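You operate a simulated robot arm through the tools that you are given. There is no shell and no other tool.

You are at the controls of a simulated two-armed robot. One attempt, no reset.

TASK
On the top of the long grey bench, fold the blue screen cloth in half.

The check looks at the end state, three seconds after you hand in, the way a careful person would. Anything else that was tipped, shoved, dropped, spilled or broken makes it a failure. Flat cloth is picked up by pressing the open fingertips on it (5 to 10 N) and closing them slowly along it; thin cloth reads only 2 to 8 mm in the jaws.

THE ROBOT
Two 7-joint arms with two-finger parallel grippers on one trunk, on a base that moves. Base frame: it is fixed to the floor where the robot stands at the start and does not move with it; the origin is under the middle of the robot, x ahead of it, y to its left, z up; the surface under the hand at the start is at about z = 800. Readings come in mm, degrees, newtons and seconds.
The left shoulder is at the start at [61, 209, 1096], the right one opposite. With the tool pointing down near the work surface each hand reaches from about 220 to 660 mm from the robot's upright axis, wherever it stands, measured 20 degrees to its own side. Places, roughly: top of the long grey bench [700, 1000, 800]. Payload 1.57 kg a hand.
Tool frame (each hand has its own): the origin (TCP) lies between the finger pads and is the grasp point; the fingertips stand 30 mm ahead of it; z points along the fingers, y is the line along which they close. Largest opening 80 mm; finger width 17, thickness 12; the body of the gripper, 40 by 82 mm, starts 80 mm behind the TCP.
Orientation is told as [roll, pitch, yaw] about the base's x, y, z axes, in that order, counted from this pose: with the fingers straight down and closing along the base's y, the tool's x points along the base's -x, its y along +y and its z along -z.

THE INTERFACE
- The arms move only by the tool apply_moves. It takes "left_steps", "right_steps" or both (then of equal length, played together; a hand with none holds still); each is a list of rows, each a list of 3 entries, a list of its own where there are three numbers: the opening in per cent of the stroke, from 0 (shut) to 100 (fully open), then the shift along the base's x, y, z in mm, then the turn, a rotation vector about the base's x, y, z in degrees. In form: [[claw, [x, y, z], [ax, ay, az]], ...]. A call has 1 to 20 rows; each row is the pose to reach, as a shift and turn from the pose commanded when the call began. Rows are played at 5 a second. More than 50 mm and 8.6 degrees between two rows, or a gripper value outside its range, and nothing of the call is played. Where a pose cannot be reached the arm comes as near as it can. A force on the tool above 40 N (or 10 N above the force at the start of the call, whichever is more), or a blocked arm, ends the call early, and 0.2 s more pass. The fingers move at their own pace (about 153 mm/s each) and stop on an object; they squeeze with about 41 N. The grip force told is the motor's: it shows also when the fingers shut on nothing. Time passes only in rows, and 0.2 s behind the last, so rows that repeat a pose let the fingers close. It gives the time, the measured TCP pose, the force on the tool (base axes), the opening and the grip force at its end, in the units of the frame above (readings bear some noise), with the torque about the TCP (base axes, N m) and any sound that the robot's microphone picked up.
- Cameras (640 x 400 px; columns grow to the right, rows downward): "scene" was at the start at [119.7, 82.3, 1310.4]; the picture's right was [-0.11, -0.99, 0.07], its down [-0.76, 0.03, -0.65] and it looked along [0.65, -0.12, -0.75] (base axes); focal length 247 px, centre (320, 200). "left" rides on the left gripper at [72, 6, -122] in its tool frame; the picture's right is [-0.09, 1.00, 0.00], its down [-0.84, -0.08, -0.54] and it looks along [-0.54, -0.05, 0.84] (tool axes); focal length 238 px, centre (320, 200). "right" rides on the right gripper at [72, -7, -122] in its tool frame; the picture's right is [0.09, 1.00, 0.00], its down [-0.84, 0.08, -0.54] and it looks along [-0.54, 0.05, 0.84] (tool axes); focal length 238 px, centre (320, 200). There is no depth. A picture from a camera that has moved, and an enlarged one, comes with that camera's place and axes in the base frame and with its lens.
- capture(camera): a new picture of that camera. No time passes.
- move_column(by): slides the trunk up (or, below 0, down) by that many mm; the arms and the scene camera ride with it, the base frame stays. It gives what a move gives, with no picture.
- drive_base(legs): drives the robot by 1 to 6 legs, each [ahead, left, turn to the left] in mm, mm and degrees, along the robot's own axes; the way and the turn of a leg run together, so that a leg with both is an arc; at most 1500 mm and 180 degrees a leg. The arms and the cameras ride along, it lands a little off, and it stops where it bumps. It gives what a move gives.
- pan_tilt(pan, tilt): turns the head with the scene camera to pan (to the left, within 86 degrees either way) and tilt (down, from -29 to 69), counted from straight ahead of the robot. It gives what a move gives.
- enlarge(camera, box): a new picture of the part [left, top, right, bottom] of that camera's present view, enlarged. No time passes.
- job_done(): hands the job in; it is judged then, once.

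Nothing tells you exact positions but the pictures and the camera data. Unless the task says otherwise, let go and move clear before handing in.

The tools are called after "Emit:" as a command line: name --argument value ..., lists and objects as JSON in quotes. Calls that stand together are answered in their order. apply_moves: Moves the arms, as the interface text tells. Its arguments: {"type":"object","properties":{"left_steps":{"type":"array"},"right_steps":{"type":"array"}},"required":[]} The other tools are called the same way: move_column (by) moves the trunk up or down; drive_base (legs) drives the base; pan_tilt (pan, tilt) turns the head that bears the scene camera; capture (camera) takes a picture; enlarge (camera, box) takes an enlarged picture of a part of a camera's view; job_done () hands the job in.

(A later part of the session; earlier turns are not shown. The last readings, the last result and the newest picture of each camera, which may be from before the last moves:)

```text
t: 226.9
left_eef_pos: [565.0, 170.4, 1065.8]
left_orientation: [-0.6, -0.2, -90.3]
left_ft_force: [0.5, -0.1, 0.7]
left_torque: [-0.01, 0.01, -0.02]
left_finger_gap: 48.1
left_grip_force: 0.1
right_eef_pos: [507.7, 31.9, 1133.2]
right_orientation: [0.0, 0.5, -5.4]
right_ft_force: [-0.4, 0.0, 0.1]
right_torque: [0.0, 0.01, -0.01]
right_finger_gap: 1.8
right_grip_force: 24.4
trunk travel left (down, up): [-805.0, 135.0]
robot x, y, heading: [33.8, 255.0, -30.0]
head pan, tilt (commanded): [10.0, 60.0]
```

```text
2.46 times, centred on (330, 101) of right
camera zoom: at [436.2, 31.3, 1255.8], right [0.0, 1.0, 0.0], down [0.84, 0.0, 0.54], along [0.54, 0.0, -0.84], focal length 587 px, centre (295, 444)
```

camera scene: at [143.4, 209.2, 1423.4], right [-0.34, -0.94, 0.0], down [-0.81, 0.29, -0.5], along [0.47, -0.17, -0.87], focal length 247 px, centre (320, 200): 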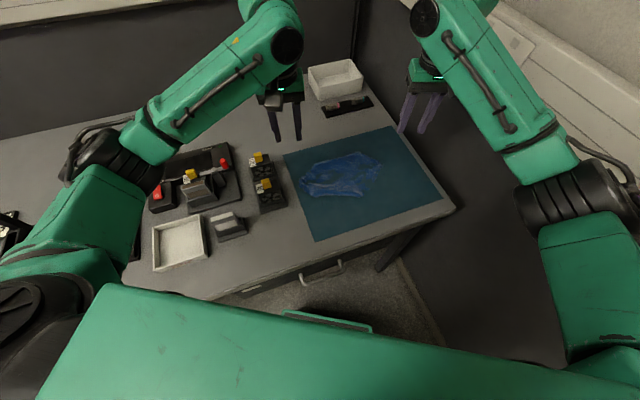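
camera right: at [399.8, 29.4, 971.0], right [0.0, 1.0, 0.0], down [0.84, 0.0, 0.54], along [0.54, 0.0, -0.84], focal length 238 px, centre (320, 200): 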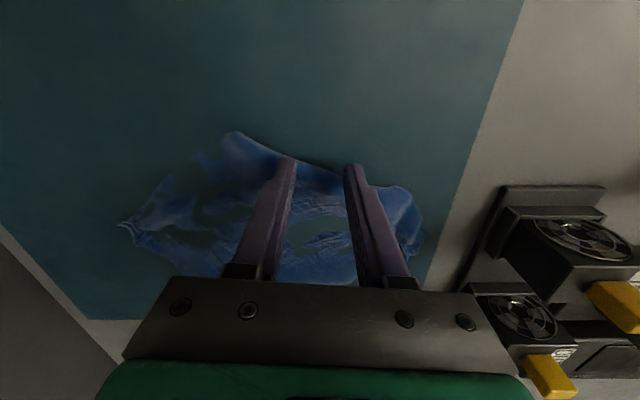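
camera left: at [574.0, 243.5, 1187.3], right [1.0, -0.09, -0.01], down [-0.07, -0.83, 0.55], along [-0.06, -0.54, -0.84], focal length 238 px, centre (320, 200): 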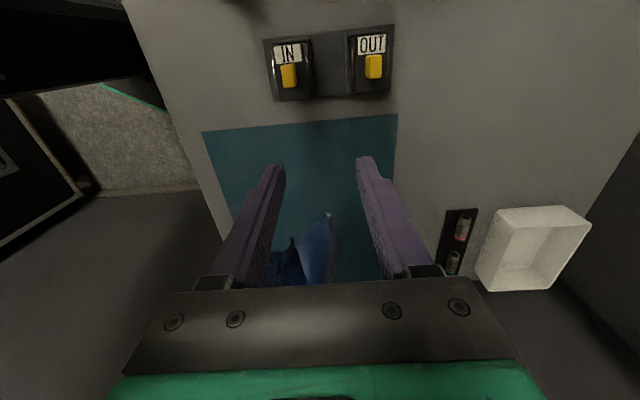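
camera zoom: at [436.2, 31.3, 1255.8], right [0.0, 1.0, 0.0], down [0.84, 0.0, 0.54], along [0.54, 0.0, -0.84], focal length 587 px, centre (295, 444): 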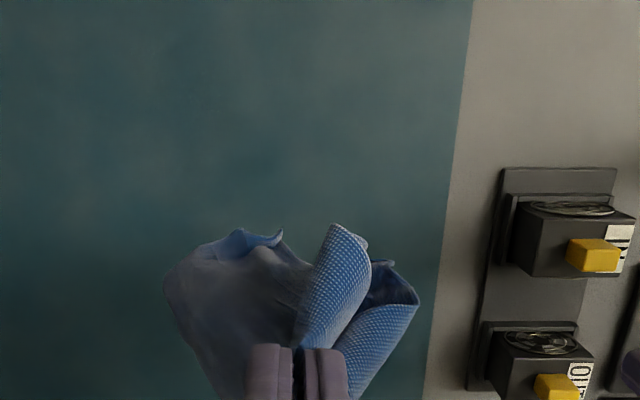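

P1 triangulates to about (567, 63, 942). I'll tilt the left hand to point right-and-down and stand off along its approach line.

Emit:
apply_moves --left_steps '[[60, [-1, -15, -6], [-7.5, 0, 0]], [60, [-2, -30, -13], [-15, 0, 0]], [60, [-3, -45, -20], [-22.5, 0, 0]], [60, [-3, -61, -26], [-30, 0, 0]], [60, [-3, -61, -26], [-30, 0, 0]]]'

Emit:
capture --camera "left"

Emit:
enlarge --camera "scene" --box '[260, 80, 440, 210]'

```text
t: 228.1
left_eef_pos: [562.8, 109.1, 1040.8]
left_orientation: [-0.6, -30.3, -90.0]
left_ft_force: [0.6, -0.3, -0.2]
left_torque: [0.0, -0.03, 0.04]
left_finger_gap: 47.8
left_grip_force: 0.1
right_eef_pos: [507.7, 30.8, 1133.5]
right_orientation: [-0.1, 0.5, -5.4]
right_ft_force: [-0.4, 0.1, 0.1]
right_torque: [0.0, 0.03, -0.02]
right_finger_gap: 2.0
right_grip_force: 23.5
trunk travel left (down, up): [-805.0, 135.0]
robot x, y, heading: [33.9, 253.9, -30.0]
head pan, tilt (commanded): [10.0, 60.0]
```

```text
taken
camera left: at [570.7, 233.1, 1108.8], right [1.0, -0.08, 0.04], down [-0.07, -0.45, 0.89], along [-0.06, -0.89, -0.45], focal length 238 px, centre (320, 200)
```

left: 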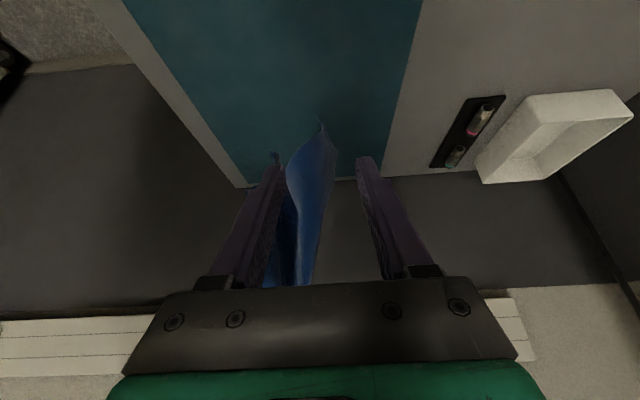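

```text
3.08 times, centred on (350, 145) of scene
camera zoom: at [144.2, 207.0, 1423.3], right [-0.34, -0.94, 0.0], down [-0.81, 0.3, -0.5], along [0.47, -0.17, -0.87], focal length 760 px, centre (228, 369)
```

zoom: 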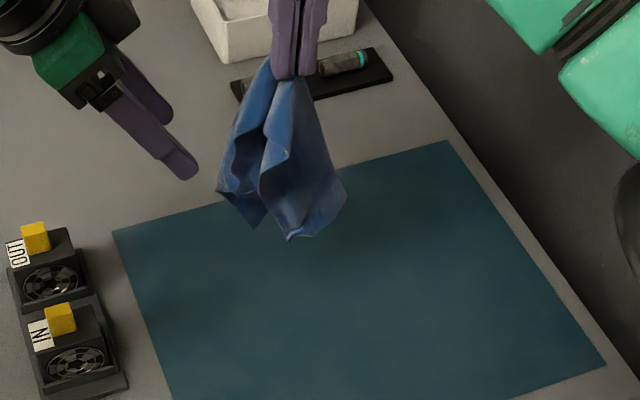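

The flap P1 sits right between the open left fingers. Advancing along the approach line.

Emit:
apply_moves --left_steps '[[60, [0, -10, -17], [0, 0, 0]], [60, [0, -20, -35], [0, 0, 0]], [60, [0, -30, -52], [0, 0, 0]], [60, [0, -39, -68], [0, 0, 0]], [60, [0, -46, -80], [0, 0, 0]], [60, [0, -46, -80], [0, 0, 0]]]'

Emit:
capture --camera "left"

Emit:
enlarge --camera "scene" --box '[260, 80, 440, 210]'

```text
t: 229.5
left_eef_pos: [563.5, 61.4, 960.7]
left_orientation: [-0.6, -30.3, -89.9]
left_ft_force: [0.7, -0.1, 1.0]
left_torque: [-0.02, 0.02, 0.0]
left_finger_gap: 48.1
left_grip_force: 0.1
right_eef_pos: [507.8, 31.5, 1132.4]
right_orientation: [0.0, 0.4, -5.2]
right_ft_force: [-0.2, 0.6, -0.4]
right_torque: [0.01, -0.01, -0.02]
right_finger_gap: 2.1
right_grip_force: 23.4
trunk travel left (down, up): [-805.0, 135.0]
robot x, y, heading: [39.8, 256.7, -30.2]
head pan, tilt (commanded): [10.0, 60.0]
```

```text
taken
camera left: at [571.1, 185.8, 1029.1], right [1.0, -0.08, 0.04], down [-0.07, -0.45, 0.89], along [-0.06, -0.89, -0.45], focal length 238 px, centre (320, 200)
```

left: 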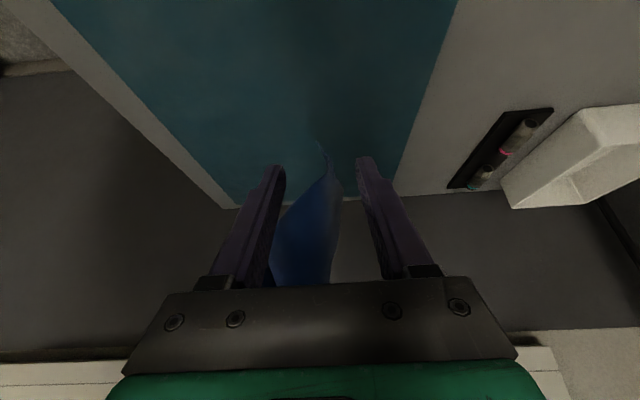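

```text
3.08 times, centred on (350, 145) of scene
camera zoom: at [144.2, 207.4, 1423.3], right [-0.34, -0.94, 0.0], down [-0.81, 0.3, -0.5], along [0.47, -0.17, -0.87], focal length 760 px, centre (228, 369)
```

zoom: 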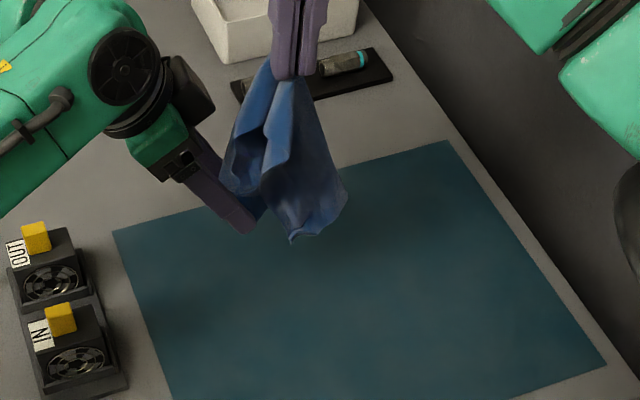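

The flap is between the pads about 15 mm from its tip. Closing the left hand.

Emit:
apply_moves --left_steps '[[45, [0, 0, 0], [0, 0, 0]], [30, [0, 0, 0], [0, 0, 0]], [15, [0, 0, 0], [0, 0, 0]], [0, [0, 0, 0], [0, 0, 0]], [0, [0, 0, 0], [0, 0, 0]], [0, [0, 0, 0], [0, 0, 0]]]'

Emit:
capture --camera "left"

```text
t: 230.9
left_eef_pos: [564.0, 61.6, 959.8]
left_orientation: [-0.5, -30.3, -89.9]
left_ft_force: [0.7, -0.7, -0.9]
left_torque: [-0.02, 0.01, -0.02]
left_finger_gap: 1.7
left_grip_force: 23.9
right_eef_pos: [507.1, 31.5, 1133.3]
right_orientation: [-0.1, 0.5, -5.3]
right_ft_force: [0.4, 0.2, 0.3]
right_torque: [0.01, 0.04, 0.0]
right_finger_gap: 1.9
right_grip_force: 23.6
trunk travel left (down, up): [-805.0, 135.0]
robot x, y, heading: [37.8, 258.2, -30.0]
head pan, tilt (commanded): [10.0, 60.0]
```

```text
taken
camera left: at [571.2, 185.8, 1029.2], right [1.0, -0.08, 0.04], down [-0.07, -0.45, 0.89], along [-0.06, -0.89, -0.45], focal length 238 px, centre (320, 200)
```

left: 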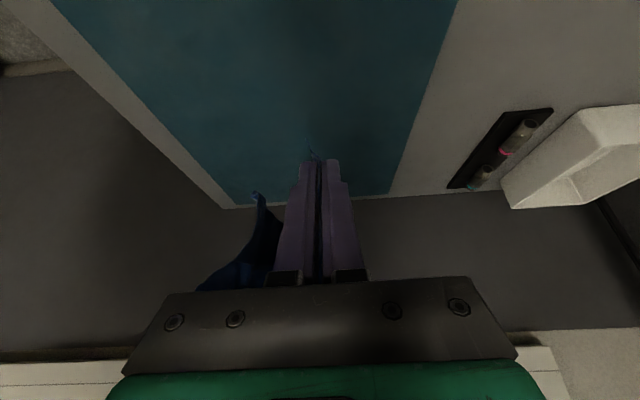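

The left hand has the corner (1.7 mm). Now I release the centre with the right hand, back it off to the right, and raise the left so the cloth hangs from this one corner.

Emit:
apply_moves --left_steps '[[0, [0, 0, 0], [0, 0, 0]], [0, [0, 0, 0], [0, 0, 0]], [0, [0, 5, 30], [0, 0, 0]], [0, [0, 10, 65], [0, 0, 0]], [0, [0, 15, 100], [0, 0, 0]], [0, [0, 18, 135], [0, 0, 0]], [0, [0, 20, 170], [0, 0, 0]], [0, [0, 20, 200], [0, 0, 0]], [0, [0, 20, 210], [0, 0, 0]], [0, [0, 20, 210], [0, 0, 0]]]' --right_steps '[[30, [0, 0, 0], [0, 0, 0]], [50, [0, 0, 0], [0, 0, 0]], [50, [0, -5, 25], [0, 0, 0]], [50, [0, -30, 40], [0, 0, 0]], [50, [0, -70, 40], [0, 0, 0]], [50, [0, -110, 40], [0, 0, 0]], [50, [0, -140, 40], [0, 0, 0]], [50, [0, -150, 40], [0, 0, 0]], [50, [0, -150, 40], [0, 0, 0]], [50, [0, -150, 40], [0, 0, 0]]]'

Emit:
capture --camera "right"

Emit:
capture --camera "scene"

Emit:
capture --camera "left"

```text
t: 233.1
left_eef_pos: [563.2, 83.0, 1171.2]
left_orientation: [-0.6, -30.1, -89.9]
left_ft_force: [0.6, -0.3, 0.0]
left_torque: [-0.04, 0.02, -0.06]
left_finger_gap: 2.0
left_grip_force: 23.5
right_eef_pos: [496.3, -116.3, 1172.9]
right_orientation: [0.0, 0.4, -5.3]
right_ft_force: [0.9, 0.4, -0.6]
right_torque: [0.04, 0.0, -0.01]
right_finger_gap: 40.0
right_grip_force: 0.2
right hand out of reach, approached as far as the arm can: row 7, 8, 9, 10
trunk travel left (down, up): [-805.0, 135.0]
robot x, y, heading: [34.0, 261.9, -29.9]
head pan, tilt (commanded): [10.0, 60.0]
```

```text
taken
camera right: at [424.7, -116.1, 1296.3], right [0.0, 1.0, 0.0], down [0.84, 0.0, 0.54], along [0.54, 0.0, -0.84], focal length 238 px, centre (320, 200)
```

right: 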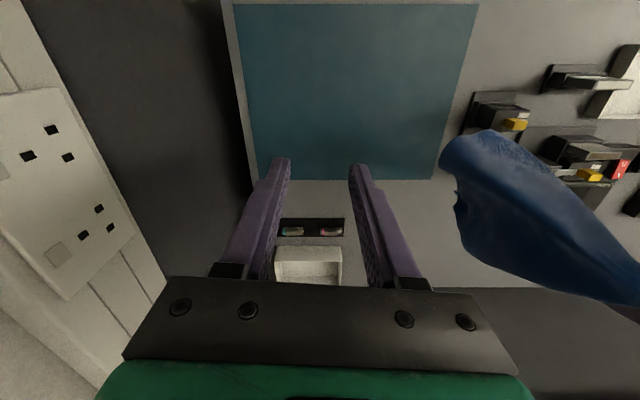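

```text
taken
camera scene: at [144.0, 207.5, 1423.3], right [-0.34, -0.94, 0.0], down [-0.81, 0.3, -0.5], along [0.47, -0.17, -0.87], focal length 247 px, centre (320, 200)
```

scene: 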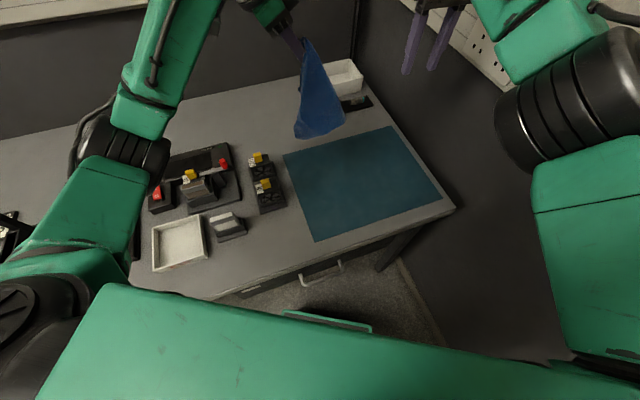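

```text
taken
camera left: at [570.9, 207.4, 1239.9], right [1.0, -0.08, 0.04], down [-0.07, -0.45, 0.89], along [-0.06, -0.89, -0.45], focal length 238 px, centre (320, 200)
```

left: 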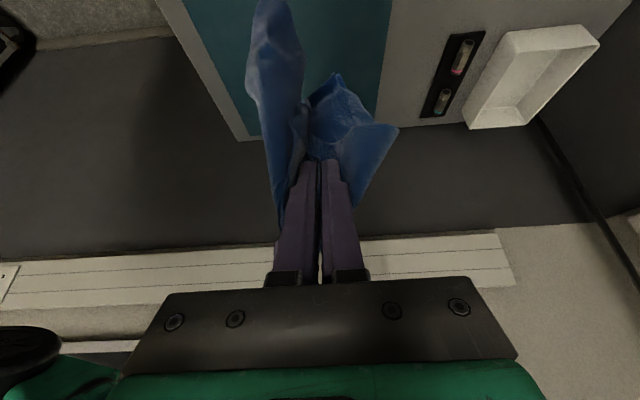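

The cloth hangs nicely from its corner as a fan. I'll zoom in from the head and right cameras to locate the next corners.

Emit:
enlarge --camera "scene" --box '[240, 20, 400, 150]'

Emit:
enlarge --camera "right" --box '[400, 90, 640, 330]'

Emit:
enlarge --camera "left" --box '[220, 0, 420, 200]'

```text
3.08 times, centred on (320, 85) of scene
camera zoom: at [144.0, 207.5, 1423.3], right [-0.34, -0.94, 0.0], down [-0.81, 0.3, -0.5], along [0.47, -0.17, -0.87], focal length 760 px, centre (320, 554)
```

zoom: 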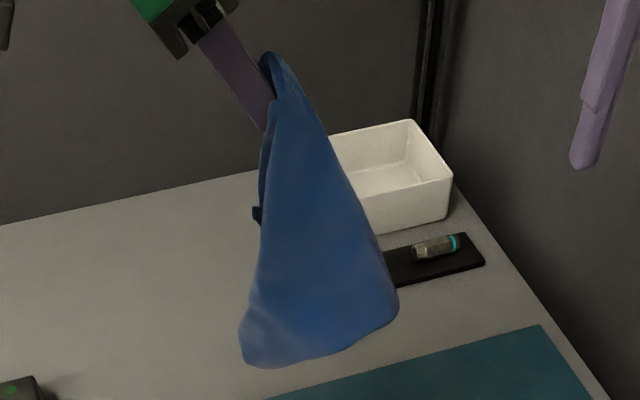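

```text
1.67 times, centred on (520, 210) of right
camera zoom: at [424.7, -116.1, 1296.3], right [0.0, 1.0, 0.0], down [0.84, 0.0, 0.54], along [0.54, 0.0, -0.84], focal length 397 px, centre (-13, 183)
```

zoom: 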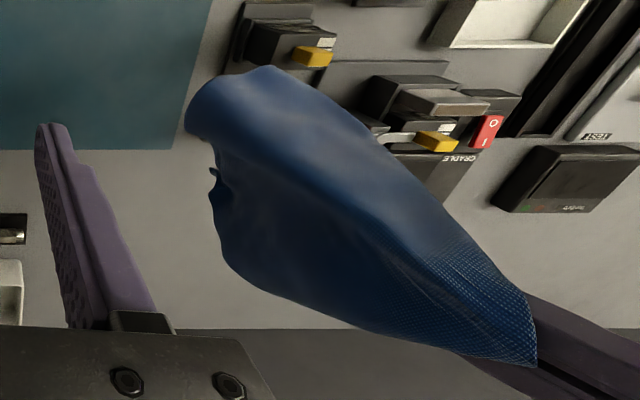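

```text
2.00 times, centred on (320, 100) of left
camera zoom: at [570.9, 207.4, 1239.9], right [1.0, -0.08, 0.04], down [-0.07, -0.45, 0.89], along [-0.06, -0.89, -0.45], focal length 477 px, centre (320, 400)
```

zoom: 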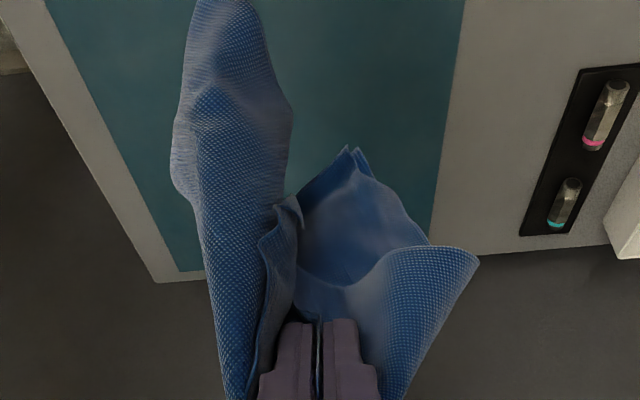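

This grip turned out to be nearer the middle of the cloth than a corner, since it only hangs about 150 mm. I'll lay it back on the mat with some forward motion and look for true corners again.

Emit:
apply_moves --left_steps '[[0, [0, -5, -40], [0, 0, 0]], [0, [0, -10, -85], [0, 0, 0]], [0, [5, -15, -130], [0, 0, 0]], [0, [15, -20, -170], [0, 0, 0]], [0, [27, -25, -205], [0, 0, 0]], [0, [40, -30, -240], [0, 0, 0]], [0, [55, -35, -275], [0, 0, 0]], [0, [70, -40, -305], [0, 0, 0]], [0, [80, -42, -320], [0, 0, 0]], [30, [80, -42, -320], [0, 0, 0]], [60, [80, -42, -320], [0, 0, 0]], [60, [80, -30, -300], [0, 0, 0]], [60, [80, -5, -260], [0, 0, 0]], [60, [80, 20, -220], [0, 0, 0]], [60, [75, 40, -180], [0, 0, 0]], [60, [70, 60, -140], [0, 0, 0]]]'

Emit:
enlarge --camera "scene" --box '[270, 60, 450, 190]'

Emit:
enlarge --camera "right" --box '[300, 20, 500, 190]'

```text
t: 236.5
left_eef_pos: [633.9, 141.9, 1031.5]
left_orientation: [-0.7, -30.2, -89.9]
left_ft_force: [0.1, -0.7, 0.3]
left_torque: [0.0, -0.03, -0.03]
left_finger_gap: 47.9
left_grip_force: 0.1
left hand out of reach, approached as far as the arm can: row 9
right_eef_pos: [496.0, -116.0, 1174.1]
right_orientation: [-0.1, 0.3, -5.2]
right_ft_force: [0.9, 0.6, 0.9]
right_torque: [-0.03, -0.04, -0.04]
right_finger_gap: 40.0
right_grip_force: 0.1
trunk travel left (down, up): [-805.0, 135.0]
robot x, y, heading: [34.0, 254.2, -29.9]
head pan, tilt (commanded): [10.0, 60.0]
```

```text
3.08 times, centred on (360, 125) of scene
camera zoom: at [143.3, 208.3, 1423.4], right [-0.34, -0.94, 0.0], down [-0.81, 0.3, -0.5], along [0.47, -0.17, -0.87], focal length 760 px, centre (197, 431)
```

zoom: 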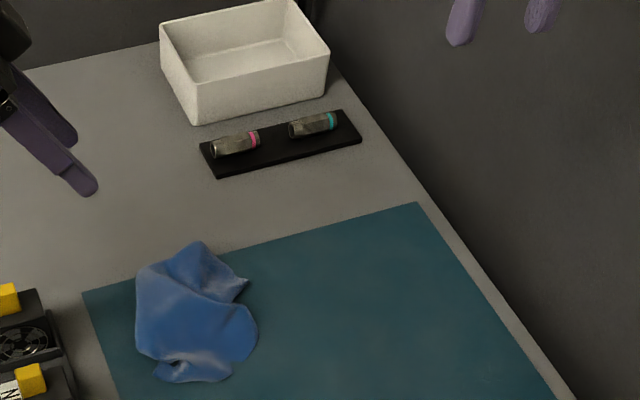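

```text
2.35 times, centred on (400, 105) of right
camera zoom: at [424.2, -115.1, 1296.8], right [0.0, 1.0, 0.0], down [0.84, 0.0, 0.54], along [0.54, 0.0, -0.84], focal length 561 px, centre (132, 424)
```

zoom: 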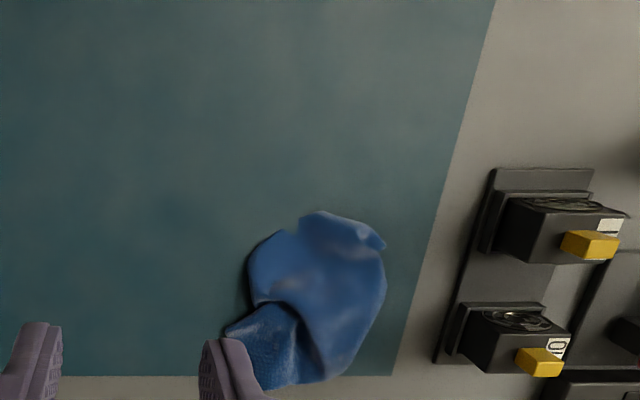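

The heap sits at the far left of the mat. I'll pinch it again with the left hand, lift it, and bring it back over the middle, then pick one of its sharp hanging corners in mid-air with the right hand.

Emit:
apply_moves --left_steps '[[60, [-5, -25, -45], [0, 0, 0]], [60, [-10, -50, -85], [0, 0, 0]], [60, [-15, -75, -125], [0, 0, 0]], [60, [-19, -95, -160], [0, 0, 0]], [60, [-19, -100, -180], [0, 0, 0]], [60, [-19, -100, -188], [0, 0, 0]], [60, [-19, -100, -188], [0, 0, 0]]]'

Emit:
capture --camera "left"

```text
refused: row 1 steps farther than a row can; nothing moved
```

```text
taken
camera left: at [641.1, 266.5, 1100.3], right [1.0, -0.08, 0.04], down [-0.07, -0.45, 0.89], along [-0.06, -0.89, -0.45], focal length 238 px, centre (320, 200)
```

left: 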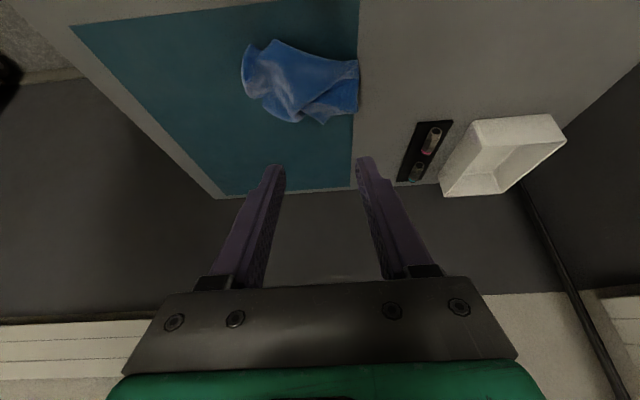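

Emit:
enlarge --camera "left" --box '[220, 20, 380, 140]'

Emit:
enlarge --camera "scene" --box '[295, 120, 375, 185]'

```text
3.33 times, centred on (300, 80) of left
camera zoom: at [641.1, 266.5, 1100.3], right [1.0, -0.08, 0.04], down [-0.07, -0.45, 0.89], along [-0.06, -0.89, -0.45], focal length 794 px, centre (387, 600)
```

zoom: 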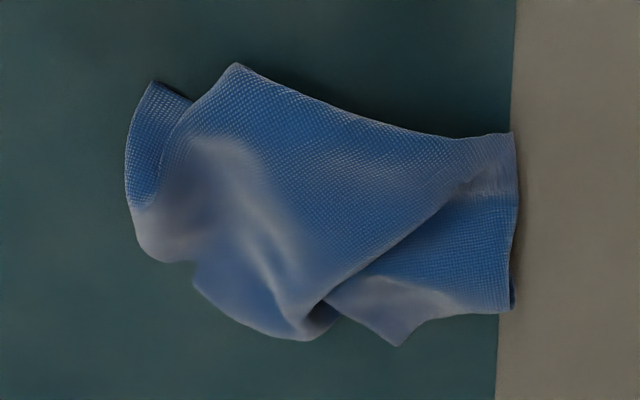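

```text
6.15 times, centred on (335, 152) of scene
camera zoom: at [143.3, 208.3, 1423.4], right [-0.34, -0.94, 0.0], down [-0.81, 0.3, -0.5], along [0.47, -0.17, -0.87], focal length 1521 px, centre (228, 492)
```

zoom: 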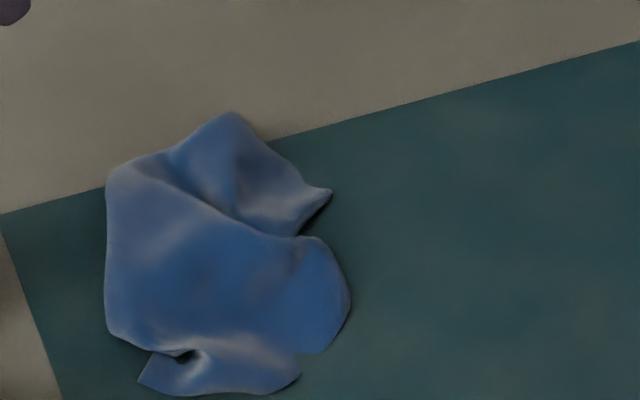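

Two sharp tips are visible: T1 at (630, -26) and T2 at (553, 104). I'll take T2 with the left hand, held vertically.

Emit:
apply_moves --left_steps '[[50, [-12, -6, -28], [7.5, 0, 0]], [45, [-26, -14, -58], [15, 0, 0]], [40, [-40, -22, -92], [22.5, 0, 0]], [35, [-54, -30, -126], [30, 0, 0]], [32, [-66, -40, -156], [30, 2.1, 8]], [30, [-75, -50, -180], [30, 4.2, 16]], [30, [-77.5, -52, -187], [30, 4.2, 16]], [30, [-77.5, -52, -187], [30, 4.2, 16]]]'

Emit:
enlarge --camera "left" --box '[180, 40, 460, 215]'

```text
t: 238.3
left_eef_pos: [555.2, 90.2, 843.8]
left_orientation: [-0.5, 0.0, -73.6]
left_ft_force: [0.6, -1.4, 0.8]
left_torque: [0.02, 0.02, -0.01]
left_finger_gap: 24.3
left_grip_force: 0.1
right_eef_pos: [496.2, -115.1, 1172.6]
right_orientation: [0.0, 0.4, -5.4]
right_ft_force: [0.6, 0.3, 0.2]
right_torque: [0.0, -0.01, -0.01]
right_finger_gap: 40.1
right_grip_force: 0.0
trunk travel left (down, up): [-805.0, 135.0]
robot x, y, heading: [39.8, 256.1, -29.9]
head pan, tilt (commanded): [10.0, 60.0]
```

```text
2.29 times, centred on (320, 128) of left
camera zoom: at [543.5, 161.9, 964.6], right [0.98, 0.19, -0.01], down [0.17, -0.82, 0.54], along [0.1, -0.53, -0.84], focal length 545 px, centre (320, 366)
```

zoom: 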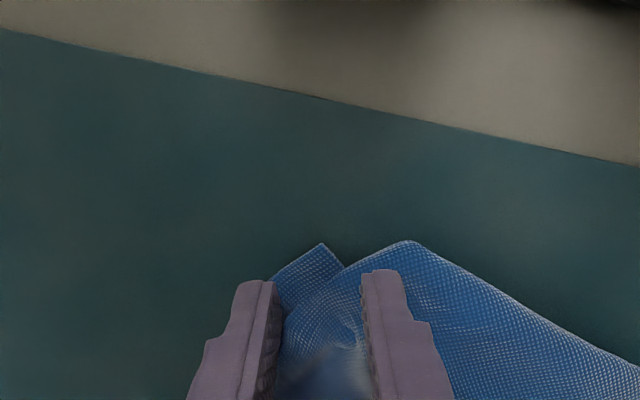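

T2 is a small single-layer corner just ahead of the fingertips. I'll shift 5 mm toward it and lower to contact.

Emit:
apply_moves --left_steps '[[30, [-5, 5, -4], [0, 0, 0]], [30, [-5, 5, -9], [0, 0, 0]], [30, [-5, 5, -12], [0, 0, 0]], [30, [-5, 5, -12.5], [0, 0, 0]], [30, [-5, 5, -12.5], [0, 0, 0]]]'

```text
t: 239.5
left_eef_pos: [551.3, 95.1, 832.5]
left_orientation: [-0.3, -0.2, -73.6]
left_ft_force: [1.0, -1.2, 8.9]
left_torque: [-0.08, -0.19, 0.0]
left_finger_gap: 24.9
left_grip_force: 0.1
right_eef_pos: [495.6, -116.8, 1174.1]
right_orientation: [0.0, 0.5, -5.3]
right_ft_force: [-0.5, 0.5, -0.2]
right_torque: [-0.01, -0.02, 0.0]
right_finger_gap: 40.1
right_grip_force: 0.1
trunk travel left (down, up): [-805.0, 135.0]
robot x, y, heading: [34.8, 258.0, -30.2]
head pan, tilt (commanded): [10.0, 60.0]
```

Only the forward finger bears, being on a thicker layer. I'll tilt slightly so that both fingers touch.

Emit:
apply_moves --left_steps '[[30, [0, 0, 0.2], [0.3, -1.2, 0]], [30, [0, 0, 0.2], [0.6, -2.4, 0]], [30, [0, 0, 0], [0.6, -2.4, 0]]]'

```text
t: 240.3
left_eef_pos: [549.6, 96.4, 830.2]
left_orientation: [2.1, -0.2, -73.6]
left_ft_force: [0.1, -1.9, 11.1]
left_torque: [-0.15, 0.02, -0.03]
left_finger_gap: 23.4
left_grip_force: 0.1
right_eef_pos: [494.1, -115.5, 1174.8]
right_orientation: [0.0, 0.4, -5.2]
right_ft_force: [-0.7, 0.0, -0.1]
right_torque: [-0.01, -0.02, 0.0]
right_finger_gap: 40.1
right_grip_force: 0.1
trunk travel left (down, up): [-805.0, 135.0]
robot x, y, heading: [35.3, 256.6, -30.0]
head pan, tilt (commanded): [10.0, 60.0]
```

Balanced at 11 N now. Easing slightly and closing.

Emit:
apply_moves --left_steps '[[30, [0, 0, 0.3], [0, 0, 0]], [27, [0, 0, 0.3], [0, 0, 0]], [24, [0, 0, 0.3], [0, 0, 0]], [21, [0, 0, 0.3], [0, 0, 0]], [18, [0, 0, 0.3], [0, 0, 0]], [15, [0, 0, 0.3], [0, 0, 0]], [12, [0, 0, 0.3], [0, 0, 0]], [9, [0, 0, 0.3], [0, 0, 0]], [6, [0, 0, 0.3], [0, 0, 0]], [3, [0, 0, 0.3], [0, 0, 0]], [0, [0, 0, 0.3], [0, 0, 0]], [0, [0, 0, 0.3], [0, 0, 0]]]'

Emit:
enlarge --camera "left" --box '[180, 40, 460, 215]'

```text
t: 242.9
left_eef_pos: [549.4, 96.4, 831.0]
left_orientation: [2.2, -0.2, -73.5]
left_ft_force: [0.5, 0.8, 8.3]
left_torque: [-0.01, -0.08, 0.03]
left_finger_gap: 2.1
left_grip_force: 23.1
right_eef_pos: [494.7, -114.4, 1174.7]
right_orientation: [0.0, 0.4, -5.3]
right_ft_force: [-0.7, 0.4, -0.5]
right_torque: [-0.02, -0.04, 0.02]
right_finger_gap: 40.3
right_grip_force: 0.1
trunk travel left (down, up): [-805.0, 135.0]
robot x, y, heading: [39.4, 255.1, -29.8]
head pan, tilt (commanded): [10.0, 60.0]
```

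```text
2.29 times, centred on (320, 128) of left
camera zoom: at [531.3, 166.9, 953.8], right [0.98, 0.19, 0.04], down [0.14, -0.83, 0.54], along [0.13, -0.53, -0.84], focal length 545 px, centre (320, 366)
```

zoom: 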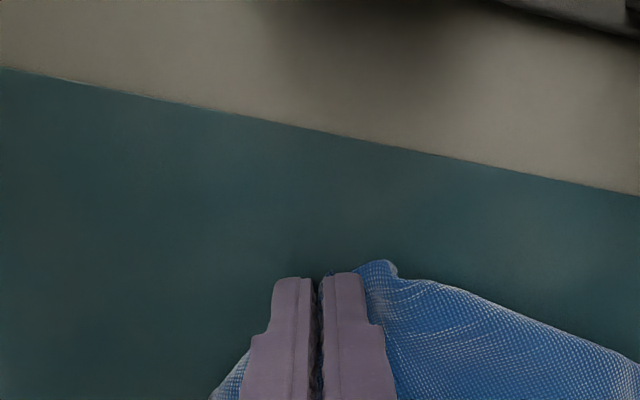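

Captured (2.1 mm). Lifting T2 high to see whether it is a true corner.

Emit:
apply_moves --left_steps '[[0, [0, -2, 20], [0, 0, 0]], [0, [0, -5, 55], [0, 0, 0]], [0, [0, -8, 95], [0, 0, 0]], [0, [0, -10, 135], [0, 0, 0]], [0, [0, -12, 175], [0, 0, 0]], [0, [0, -14, 215], [0, 0, 0]], [0, [0, -15, 255], [0, 0, 0]], [0, [0, -15, 295], [0, 0, 0]], [0, [0, -15, 330], [0, 0, 0]], [0, [0, -15, 330], [0, 0, 0]], [0, [0, -15, 330], [0, 0, 0]]]'

Emit:
enlarge --camera "scene" --box '[240, 20, 440, 180]'

Emit:
capture --camera "right"

Emit:
capture --camera "left"

```text
t: 245.3
left_eef_pos: [549.8, 82.0, 1160.1]
left_orientation: [2.0, -0.1, -73.5]
left_ft_force: [0.3, -0.3, -1.0]
left_torque: [0.01, 0.02, -0.01]
left_finger_gap: 2.0
left_grip_force: 23.4
right_eef_pos: [496.5, -116.3, 1173.4]
right_orientation: [0.0, 0.4, -5.3]
right_ft_force: [0.9, 0.4, 0.1]
right_torque: [0.0, 0.02, 0.03]
right_finger_gap: 39.8
right_grip_force: 0.1
trunk travel left (down, up): [-805.0, 135.0]
robot x, y, heading: [38.2, 257.7, -29.8]
head pan, tilt (commanded): [10.0, 60.0]
```

```text
2.50 times, centred on (340, 100) of scene
camera zoom: at [144.6, 207.3, 1423.3], right [-0.34, -0.94, 0.0], down [-0.81, 0.3, -0.5], along [0.47, -0.17, -0.87], focal length 618 px, centre (270, 450)
```

zoom: 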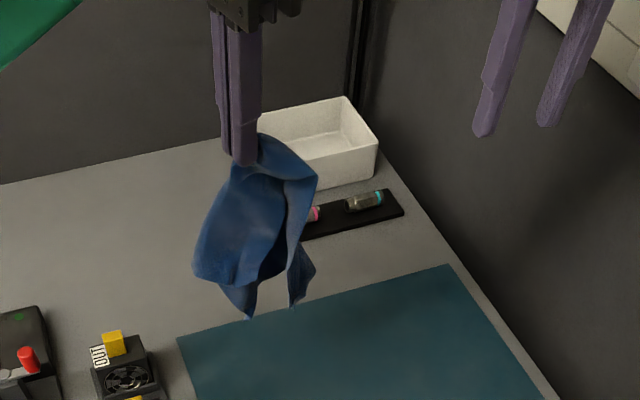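

```text
taken
camera right: at [425.3, -116.0, 1296.1], right [0.0, 1.0, 0.0], down [0.84, 0.0, 0.54], along [0.54, 0.0, -0.84], focal length 238 px, centre (320, 200)
```

right: 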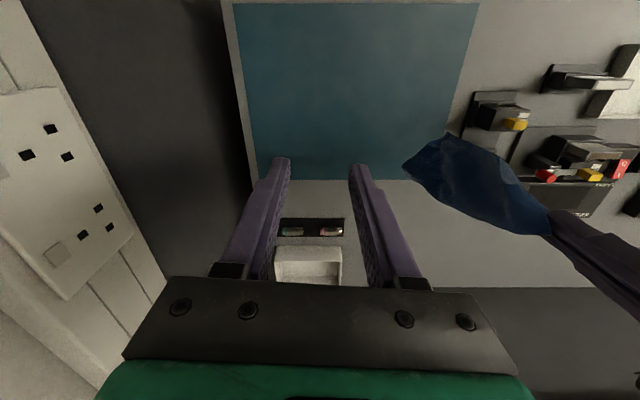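

```text
taken
camera left: at [532.9, 153.3, 1282.7], right [0.98, 0.19, 0.03], down [0.14, -0.83, 0.54], along [0.13, -0.53, -0.84], focal length 238 px, centre (320, 200)
```

left: 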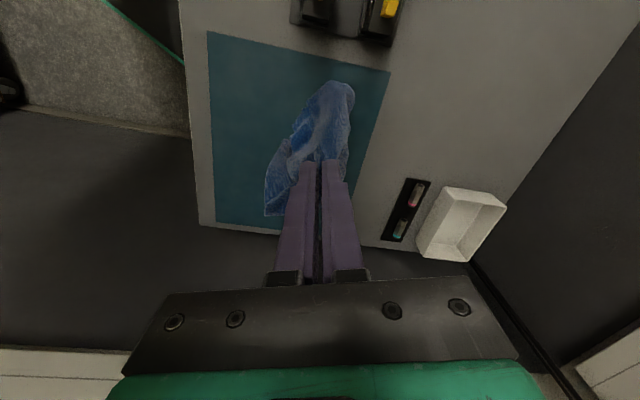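

It still hangs short, so several layers are held, but sharp lower tips are visible. Zooming in to choose a true corner to pick with the right hand.

Emit:
enlarge --camera "scene" --box '[300, 60, 380, 150]'

Emit:
enlarge --camera "right" --box '[380, 110, 580, 250]'

Emit:
enlarge --camera "left" --box '[240, 60, 400, 220]'

```text
4.44 times, centred on (340, 105) of scene
camera zoom: at [144.6, 207.3, 1423.3], right [-0.34, -0.94, 0.0], down [-0.81, 0.3, -0.5], along [0.47, -0.17, -0.87], focal length 1098 px, centre (231, 622)
```

zoom: 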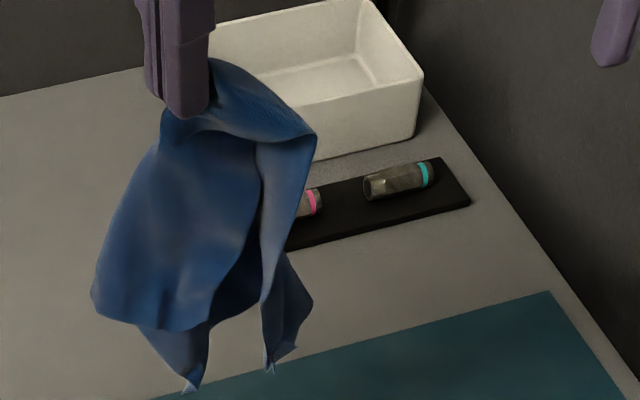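

```text
2.86 times, centred on (480, 180) of right
camera zoom: at [425.3, -116.0, 1296.1], right [0.0, 1.0, 0.0], down [0.84, 0.0, 0.54], along [0.54, 0.0, -0.84], focal length 681 px, centre (-137, 257)
```

zoom: 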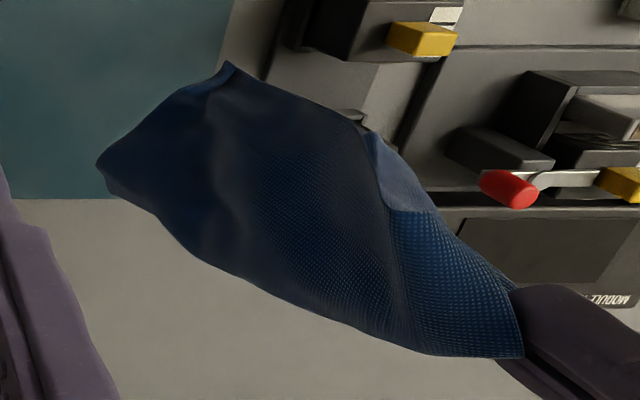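

```text
2.50 times, centred on (320, 140) of left
camera zoom: at [532.9, 153.3, 1282.7], right [0.98, 0.19, 0.03], down [0.14, -0.83, 0.54], along [0.13, -0.53, -0.84], focal length 596 px, centre (320, 350)
```

zoom: 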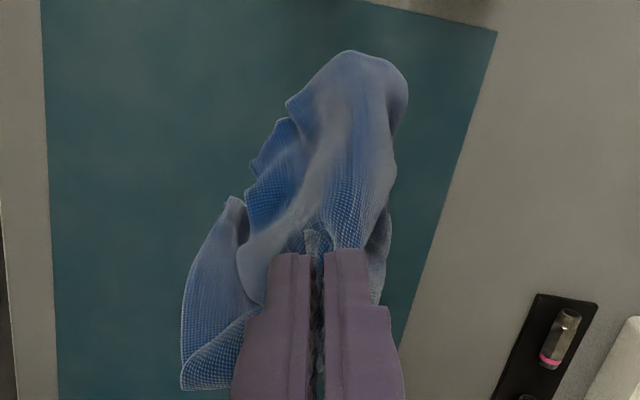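

The two crumpled tips at the bottom are my old corners: S1 at about (539, 90, 965) and S2 at about (519, 49, 988). I'll prepare the right hand to take S2 from the right side in mid-air.

Emit:
apply_moves --right_steps '[[50, [2, 2, -6], [0, 0, 8]], [50, [4, 4, -12], [0, 0, 16]], [50, [6, 6, -18], [0, 0, 24]], [50, [8, 8, -24], [0, 0, 32]], [50, [10, 10, -30], [0, 0, 40]], [45, [12, 12, -36], [0, 0, 48]], [45, [14, 14, -42], [0, 0, 56]], [45, [16, 16, -48], [0, 0, 64]], [42, [18, 18, -54], [0, 0, 72]], [40, [20, 20, -60], [0, 0, 80]], [40, [20, 20, -60], [0, 0, 88]], [40, [20, 20, -60], [0, 0, 95]]]'

Emit:
apply_moves --right_steps '[[40, [1, 20, -5], [7.5, 0, 0]], [40, [2, 42, -10], [15, 0, 0]], [40, [3, 64, -15], [22.5, 0, 0]], [40, [3, 86, -20], [30, 0, 0]], [40, [3, 92, -20], [30, 0, 0]]]'

Emit:
capture --camera "right"

Emit:
enlarge --camera "scene" --box '[300, 60, 380, 150]'

```text
t: 247.9
left_eef_pos: [551.0, 83.7, 1161.1]
left_orientation: [2.0, -0.1, -73.6]
left_ft_force: [0.5, -0.1, -1.3]
left_torque: [-0.02, 0.0, -0.01]
left_finger_gap: 2.0
left_grip_force: 23.2
right_eef_pos: [516.6, -96.3, 1113.3]
right_orientation: [0.0, 0.4, 89.7]
right_ft_force: [0.2, -1.0, 0.0]
right_torque: [0.0, 0.02, 0.0]
right_finger_gap: 32.0
right_grip_force: 0.0
trunk travel left (down, up): [-805.0, 135.0]
robot x, y, heading: [33.9, 255.0, -30.1]
head pan, tilt (commanded): [10.0, 60.0]
```

```text
t: 249.1
left_eef_pos: [550.4, 82.8, 1160.2]
left_orientation: [1.9, -0.1, -73.7]
left_ft_force: [-0.2, 0.3, -0.6]
left_torque: [0.02, 0.03, 0.03]
left_finger_gap: 2.0
left_grip_force: 23.3
right_eef_pos: [520.4, -4.2, 1093.0]
right_orientation: [0.2, -29.5, 89.6]
right_ft_force: [1.1, -0.1, 0.0]
right_torque: [0.0, 0.02, 0.0]
right_finger_gap: 31.7
right_grip_force: 0.1
trunk travel left (down, up): [-805.0, 135.0]
robot x, y, heading: [36.8, 255.6, -30.4]
head pan, tilt (commanded): [10.0, 60.0]
```

```text
taken
camera right: at [525.7, -127.0, 1163.7], right [-1.0, -0.07, -0.04], down [-0.07, 0.46, 0.88], along [-0.05, 0.88, -0.46], focal length 238 px, centre (320, 200)
```

right: 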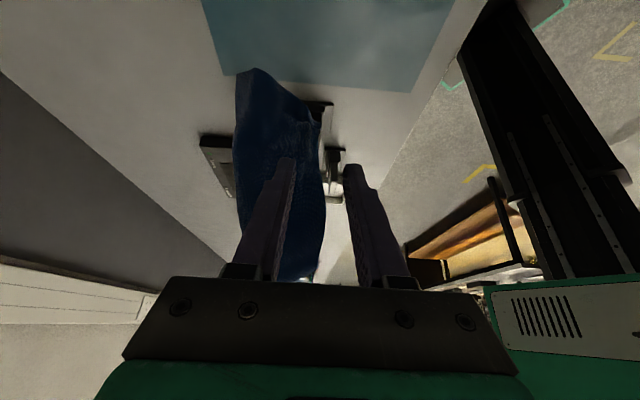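

```text
4.44 times, centred on (340, 105) of scene
camera zoom: at [144.3, 207.4, 1423.3], right [-0.34, -0.94, 0.0], down [-0.81, 0.3, -0.5], along [0.47, -0.17, -0.87], focal length 1098 px, centre (231, 622)
```

zoom: 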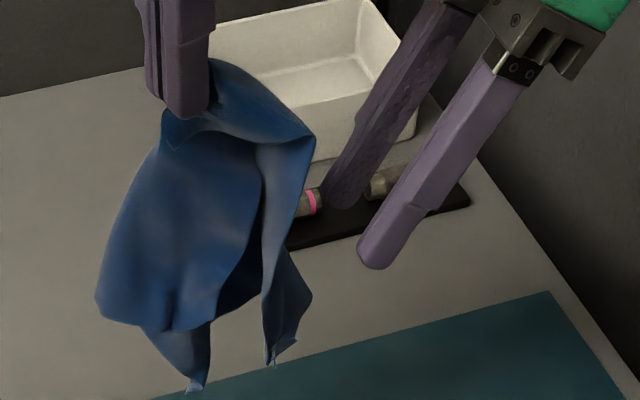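

The flap at S2 is broad in the x direction, so it is better gripped from the front with the fingers closing sideways. I'll retract, move the cloth 50 mm forward, and re-orient the right hand to point forward.

Emit:
apply_moves --left_steps '[[0, [10, 0, 0], [0, 0, 0]], [0, [20, 0, 0], [0, 0, 0]], [0, [30, 0, 0], [0, 0, 0]], [0, [40, 0, 0], [0, 0, 0]], [0, [50, 0, 0], [0, 0, 0]], [0, [50, 0, 0], [0, 0, 0]]]' --right_steps '[[40, [-5, -25, 10], [-7.5, 0, 0]], [40, [-12, -50, 15], [-15, 0, 0]], [40, [-20, -75, 20], [-22.5, 0, 0]], [40, [-30, -95, 20], [-29.5, 0, 0]], [40, [-40, -95, 20], [-29.5, 0, 0]], [40, [-50, -95, 20], [-29.5, 0, 0]]]'

Emit:
apply_moves --right_steps '[[40, [-5, 5, 0], [0, 0, -8]], [40, [-10, 10, 0], [0, 0, -16]], [40, [-15, 15, 0], [0, 0, -24]], [40, [-20, 20, 0], [0, 0, -32]], [40, [-25, 25, 0], [0, 0, -40]], [40, [-30, 30, 0], [0, 0, -48]], [40, [-30, 35, 0], [0, 0, -56]], [40, [-30, 40, 0], [0, 0, -64]], [40, [-30, 45, 0], [0, 0, -72]], [40, [-30, 50, 0], [0, 0, -80]], [40, [-30, 55, 0], [0, 0, -88]], [40, [-30, 55, 0], [0, 0, -90]]]'

```text
t: 250.5
left_eef_pos: [600.0, 81.2, 1161.8]
left_orientation: [2.0, -0.1, -73.6]
left_ft_force: [-0.3, 0.2, 0.5]
left_torque: [-0.01, 0.01, 0.0]
left_finger_gap: 1.8
left_grip_force: 24.0
right_eef_pos: [468.5, -99.5, 1114.5]
right_orientation: [0.0, 0.0, 89.5]
right_ft_force: [-0.7, -0.2, 0.1]
right_torque: [0.0, -0.03, -0.02]
right_finger_gap: 32.0
right_grip_force: 0.1
trunk travel left (down, up): [-805.0, 135.0]
robot x, y, heading: [38.7, 251.9, -29.9]
head pan, tilt (commanded): [10.0, 60.0]
```

```text
t: 253.1
left_eef_pos: [599.6, 81.8, 1160.0]
left_orientation: [2.0, 0.0, -73.6]
left_ft_force: [0.0, 0.4, 0.2]
left_torque: [0.02, 0.01, 0.01]
left_finger_gap: 1.9
left_grip_force: 23.5
right_eef_pos: [439.9, -45.0, 1113.7]
right_orientation: [-0.1, 0.0, -0.3]
right_ft_force: [-0.2, -1.3, -0.6]
right_torque: [0.0, 0.0, -0.02]
right_finger_gap: 31.9
right_grip_force: 0.1
trunk travel left (down, up): [-805.0, 135.0]
robot x, y, heading: [37.5, 254.1, -29.8]
head pan, tilt (commanded): [10.0, 60.0]
```

Let me re-locate S2 after the move with two cameras.

Emit:
enlarge --camera "scene" --box '[300, 50, 380, 140]'

Emit:
capture --camera "right"

Emit:
enlarge --camera "right" --box '[320, 80, 560, 260]'

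Emit:
enlarge --camera "left" --box '[240, 60, 400, 220]'

```text
4.44 times, centred on (340, 95) of scene
camera zoom: at [144.2, 207.0, 1423.3], right [-0.34, -0.94, 0.0], down [-0.81, 0.3, -0.5], along [0.47, -0.17, -0.87], focal length 1098 px, centre (231, 667)
```

zoom: 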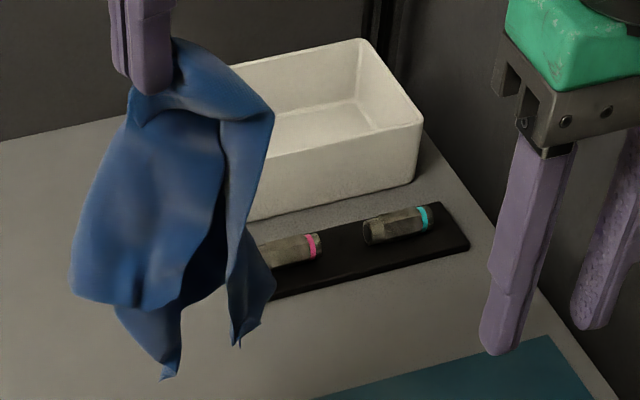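

```text
taken
camera right: at [368.2, -51.1, 1235.3], right [-0.08, 1.0, 0.0], down [0.84, 0.07, 0.54], along [0.54, 0.05, -0.84], focal length 238 px, centre (320, 200)
```

right: 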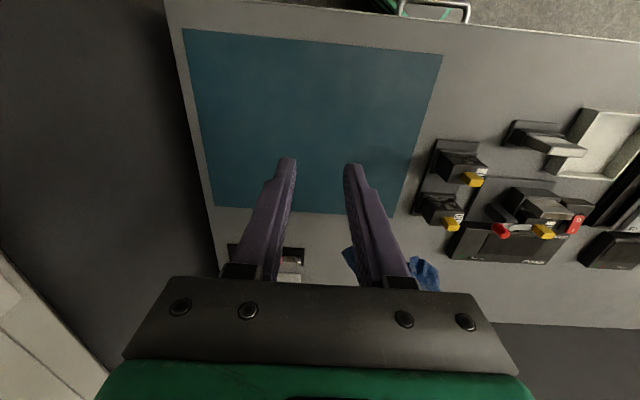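

```text
2.22 times, centred on (440, 170) of right
camera zoom: at [368.2, -51.1, 1235.3], right [-0.08, 1.0, 0.0], down [0.84, 0.07, 0.54], along [0.54, 0.05, -0.84], focal length 530 px, centre (53, 267)
```

zoom: 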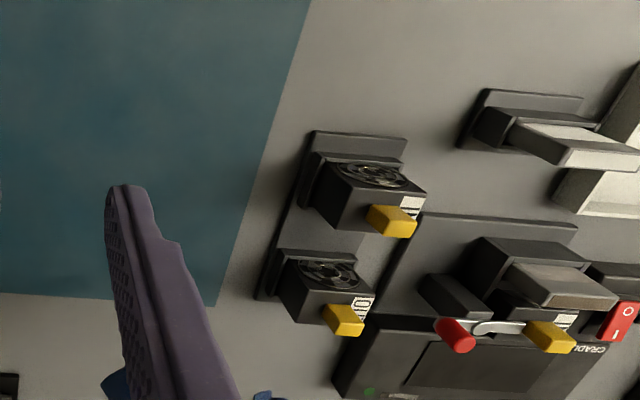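

```text
2.50 times, centred on (320, 140) of left
camera zoom: at [582.7, 152.4, 1282.6], right [0.98, 0.19, 0.03], down [0.14, -0.83, 0.54], along [0.13, -0.53, -0.84], focal length 596 px, centre (320, 350)
```

zoom: 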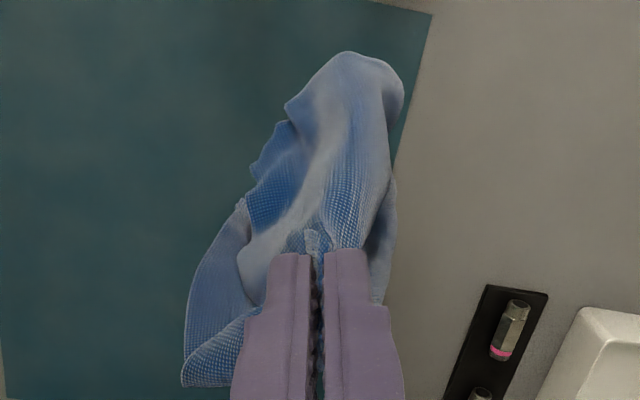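

S2 is confirmed at (572, 46, 985). I'll pitch the right hand forward 40° and go to a standoff in front of it.

Emit:
apply_moves --right_steps '[[40, [19, 18, -13], [0, -8, 0]], [40, [38, 37, -27], [0, -16, 0]], [40, [57, 55, -41], [0, -24, 0]], [40, [76, 74, -55], [0, -32, 0]], [40, [92, 92, -68], [0, -40, 0]], [40, [92, 92, -68], [0, -40, 0]]]'

Emit:
capture --camera "right"

Emit:
enlarge --camera "scene" --box '[300, 50, 380, 140]'

```text
t: 254.5
left_eef_pos: [600.5, 81.5, 1160.9]
left_orientation: [2.1, -0.1, -73.7]
left_ft_force: [0.7, -0.2, 0.1]
left_torque: [0.03, -0.01, 0.0]
left_finger_gap: 1.8
left_grip_force: 23.4
right_eef_pos: [532.7, 48.5, 1044.0]
right_orientation: [0.3, -40.2, -0.5]
right_ft_force: [0.4, -0.3, 0.0]
right_torque: [-0.03, 0.01, 0.02]
right_finger_gap: 32.0
right_grip_force: 0.0
trunk travel left (down, up): [-805.0, 135.0]
robot x, y, heading: [40.1, 252.9, -30.2]
head pan, tilt (commanded): [10.0, 60.0]
```

```text
taken
camera right: at [399.4, 41.7, 1091.8], right [-0.07, 1.0, -0.06], down [0.29, 0.07, 0.95], along [0.95, 0.05, -0.29], focal length 238 px, centre (320, 200)
```

right: 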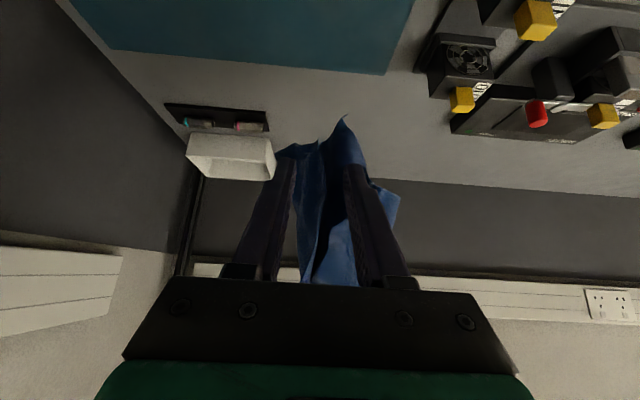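

```text
4.44 times, centred on (340, 95) of scene
camera zoom: at [144.2, 206.9, 1423.3], right [-0.34, -0.94, 0.0], down [-0.81, 0.3, -0.5], along [0.47, -0.17, -0.87], focal length 1098 px, centre (231, 667)
```

zoom: 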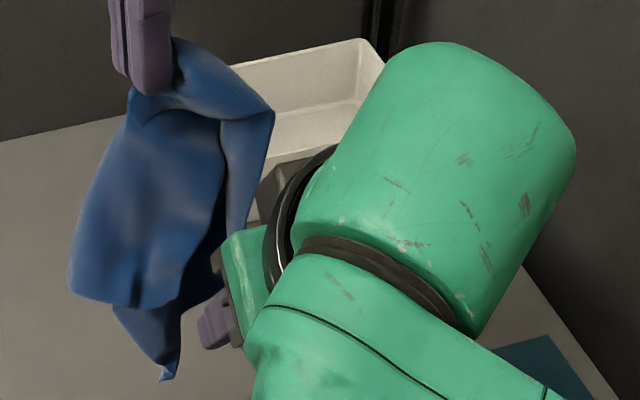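

S2's flap hangs right between the fingers. I'll centre on it, open slightly wider, and advance.

Emit:
apply_moves --right_steps '[[48, [0, -7, 0], [0, 0, 0]], [48, [10, -7, -12], [0, 0, 0]], [48, [20, -7, -24], [0, 0, 0]], [48, [30, -7, -36], [0, 0, 0]], [48, [38, -7, -45], [0, 0, 0]], [48, [38, -7, -45], [0, 0, 0]]]'

Emit:
capture --camera "right"

```text
t: 255.9
left_eef_pos: [599.4, 83.1, 1161.3]
left_orientation: [2.0, -0.2, -73.7]
left_ft_force: [-0.1, 0.4, 0.2]
left_torque: [-0.03, 0.01, 0.01]
left_finger_gap: 1.7
left_grip_force: 23.6
right_eef_pos: [569.0, 40.0, 1001.0]
right_orientation: [0.3, -40.0, -0.5]
right_ft_force: [-0.1, -0.1, 0.2]
right_torque: [0.04, -0.02, 0.0]
right_finger_gap: 38.6
right_grip_force: 0.0
trunk travel left (down, up): [-805.0, 135.0]
robot x, y, heading: [37.4, 254.9, -30.0]
head pan, tilt (commanded): [10.0, 60.0]
```

```text
taken
camera right: at [436.7, 33.8, 1047.3], right [-0.07, 1.0, -0.06], down [0.29, 0.07, 0.95], along [0.95, 0.05, -0.3], focal length 238 px, centre (320, 200)
```

right: 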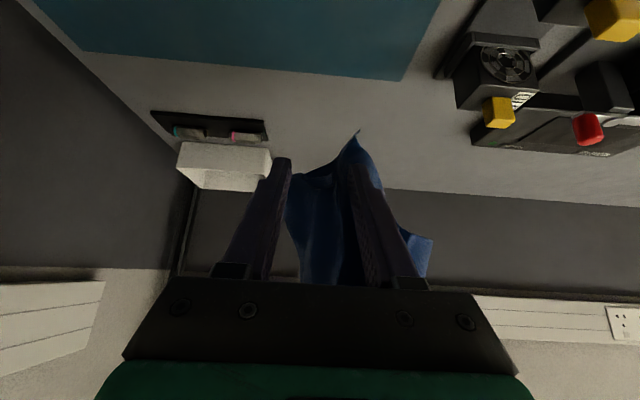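

The flap fills the space between the fingers. Closing on it.

Emit:
apply_moves --right_steps '[[36, [2, 2, -2], [0, 0, 0]], [24, [2, 2, -2], [0, 0, 0]], [12, [2, 2, -2], [0, 0, 0]], [0, [2, 2, -2], [0, 0, 0]], [0, [2, 2, -2], [0, 0, 0]], [0, [2, 2, -2], [0, 0, 0]]]'

Emit:
capture --camera "right"

```text
t: 257.3
left_eef_pos: [599.8, 82.2, 1160.6]
left_orientation: [2.0, -0.1, -73.6]
left_ft_force: [-0.2, -0.4, 0.0]
left_torque: [0.04, -0.03, 0.03]
left_finger_gap: 2.1
left_grip_force: 23.6
right_eef_pos: [572.0, 42.7, 998.6]
right_orientation: [0.3, -40.0, -0.5]
right_ft_force: [1.1, -0.3, 0.6]
right_torque: [-0.01, 0.0, -0.03]
right_finger_gap: 2.2
right_grip_force: 23.9
trunk travel left (down, up): [-805.0, 135.0]
robot x, y, heading: [36.4, 257.0, -30.2]
head pan, tilt (commanded): [10.0, 60.0]
```

```text
taken
camera right: at [438.9, 35.7, 1045.1], right [-0.07, 1.0, -0.06], down [0.29, 0.07, 0.95], along [0.95, 0.05, -0.3], focal length 238 px, centre (320, 200)
```

right: 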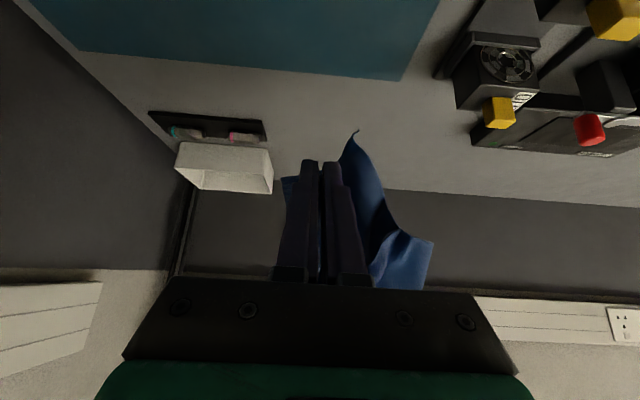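

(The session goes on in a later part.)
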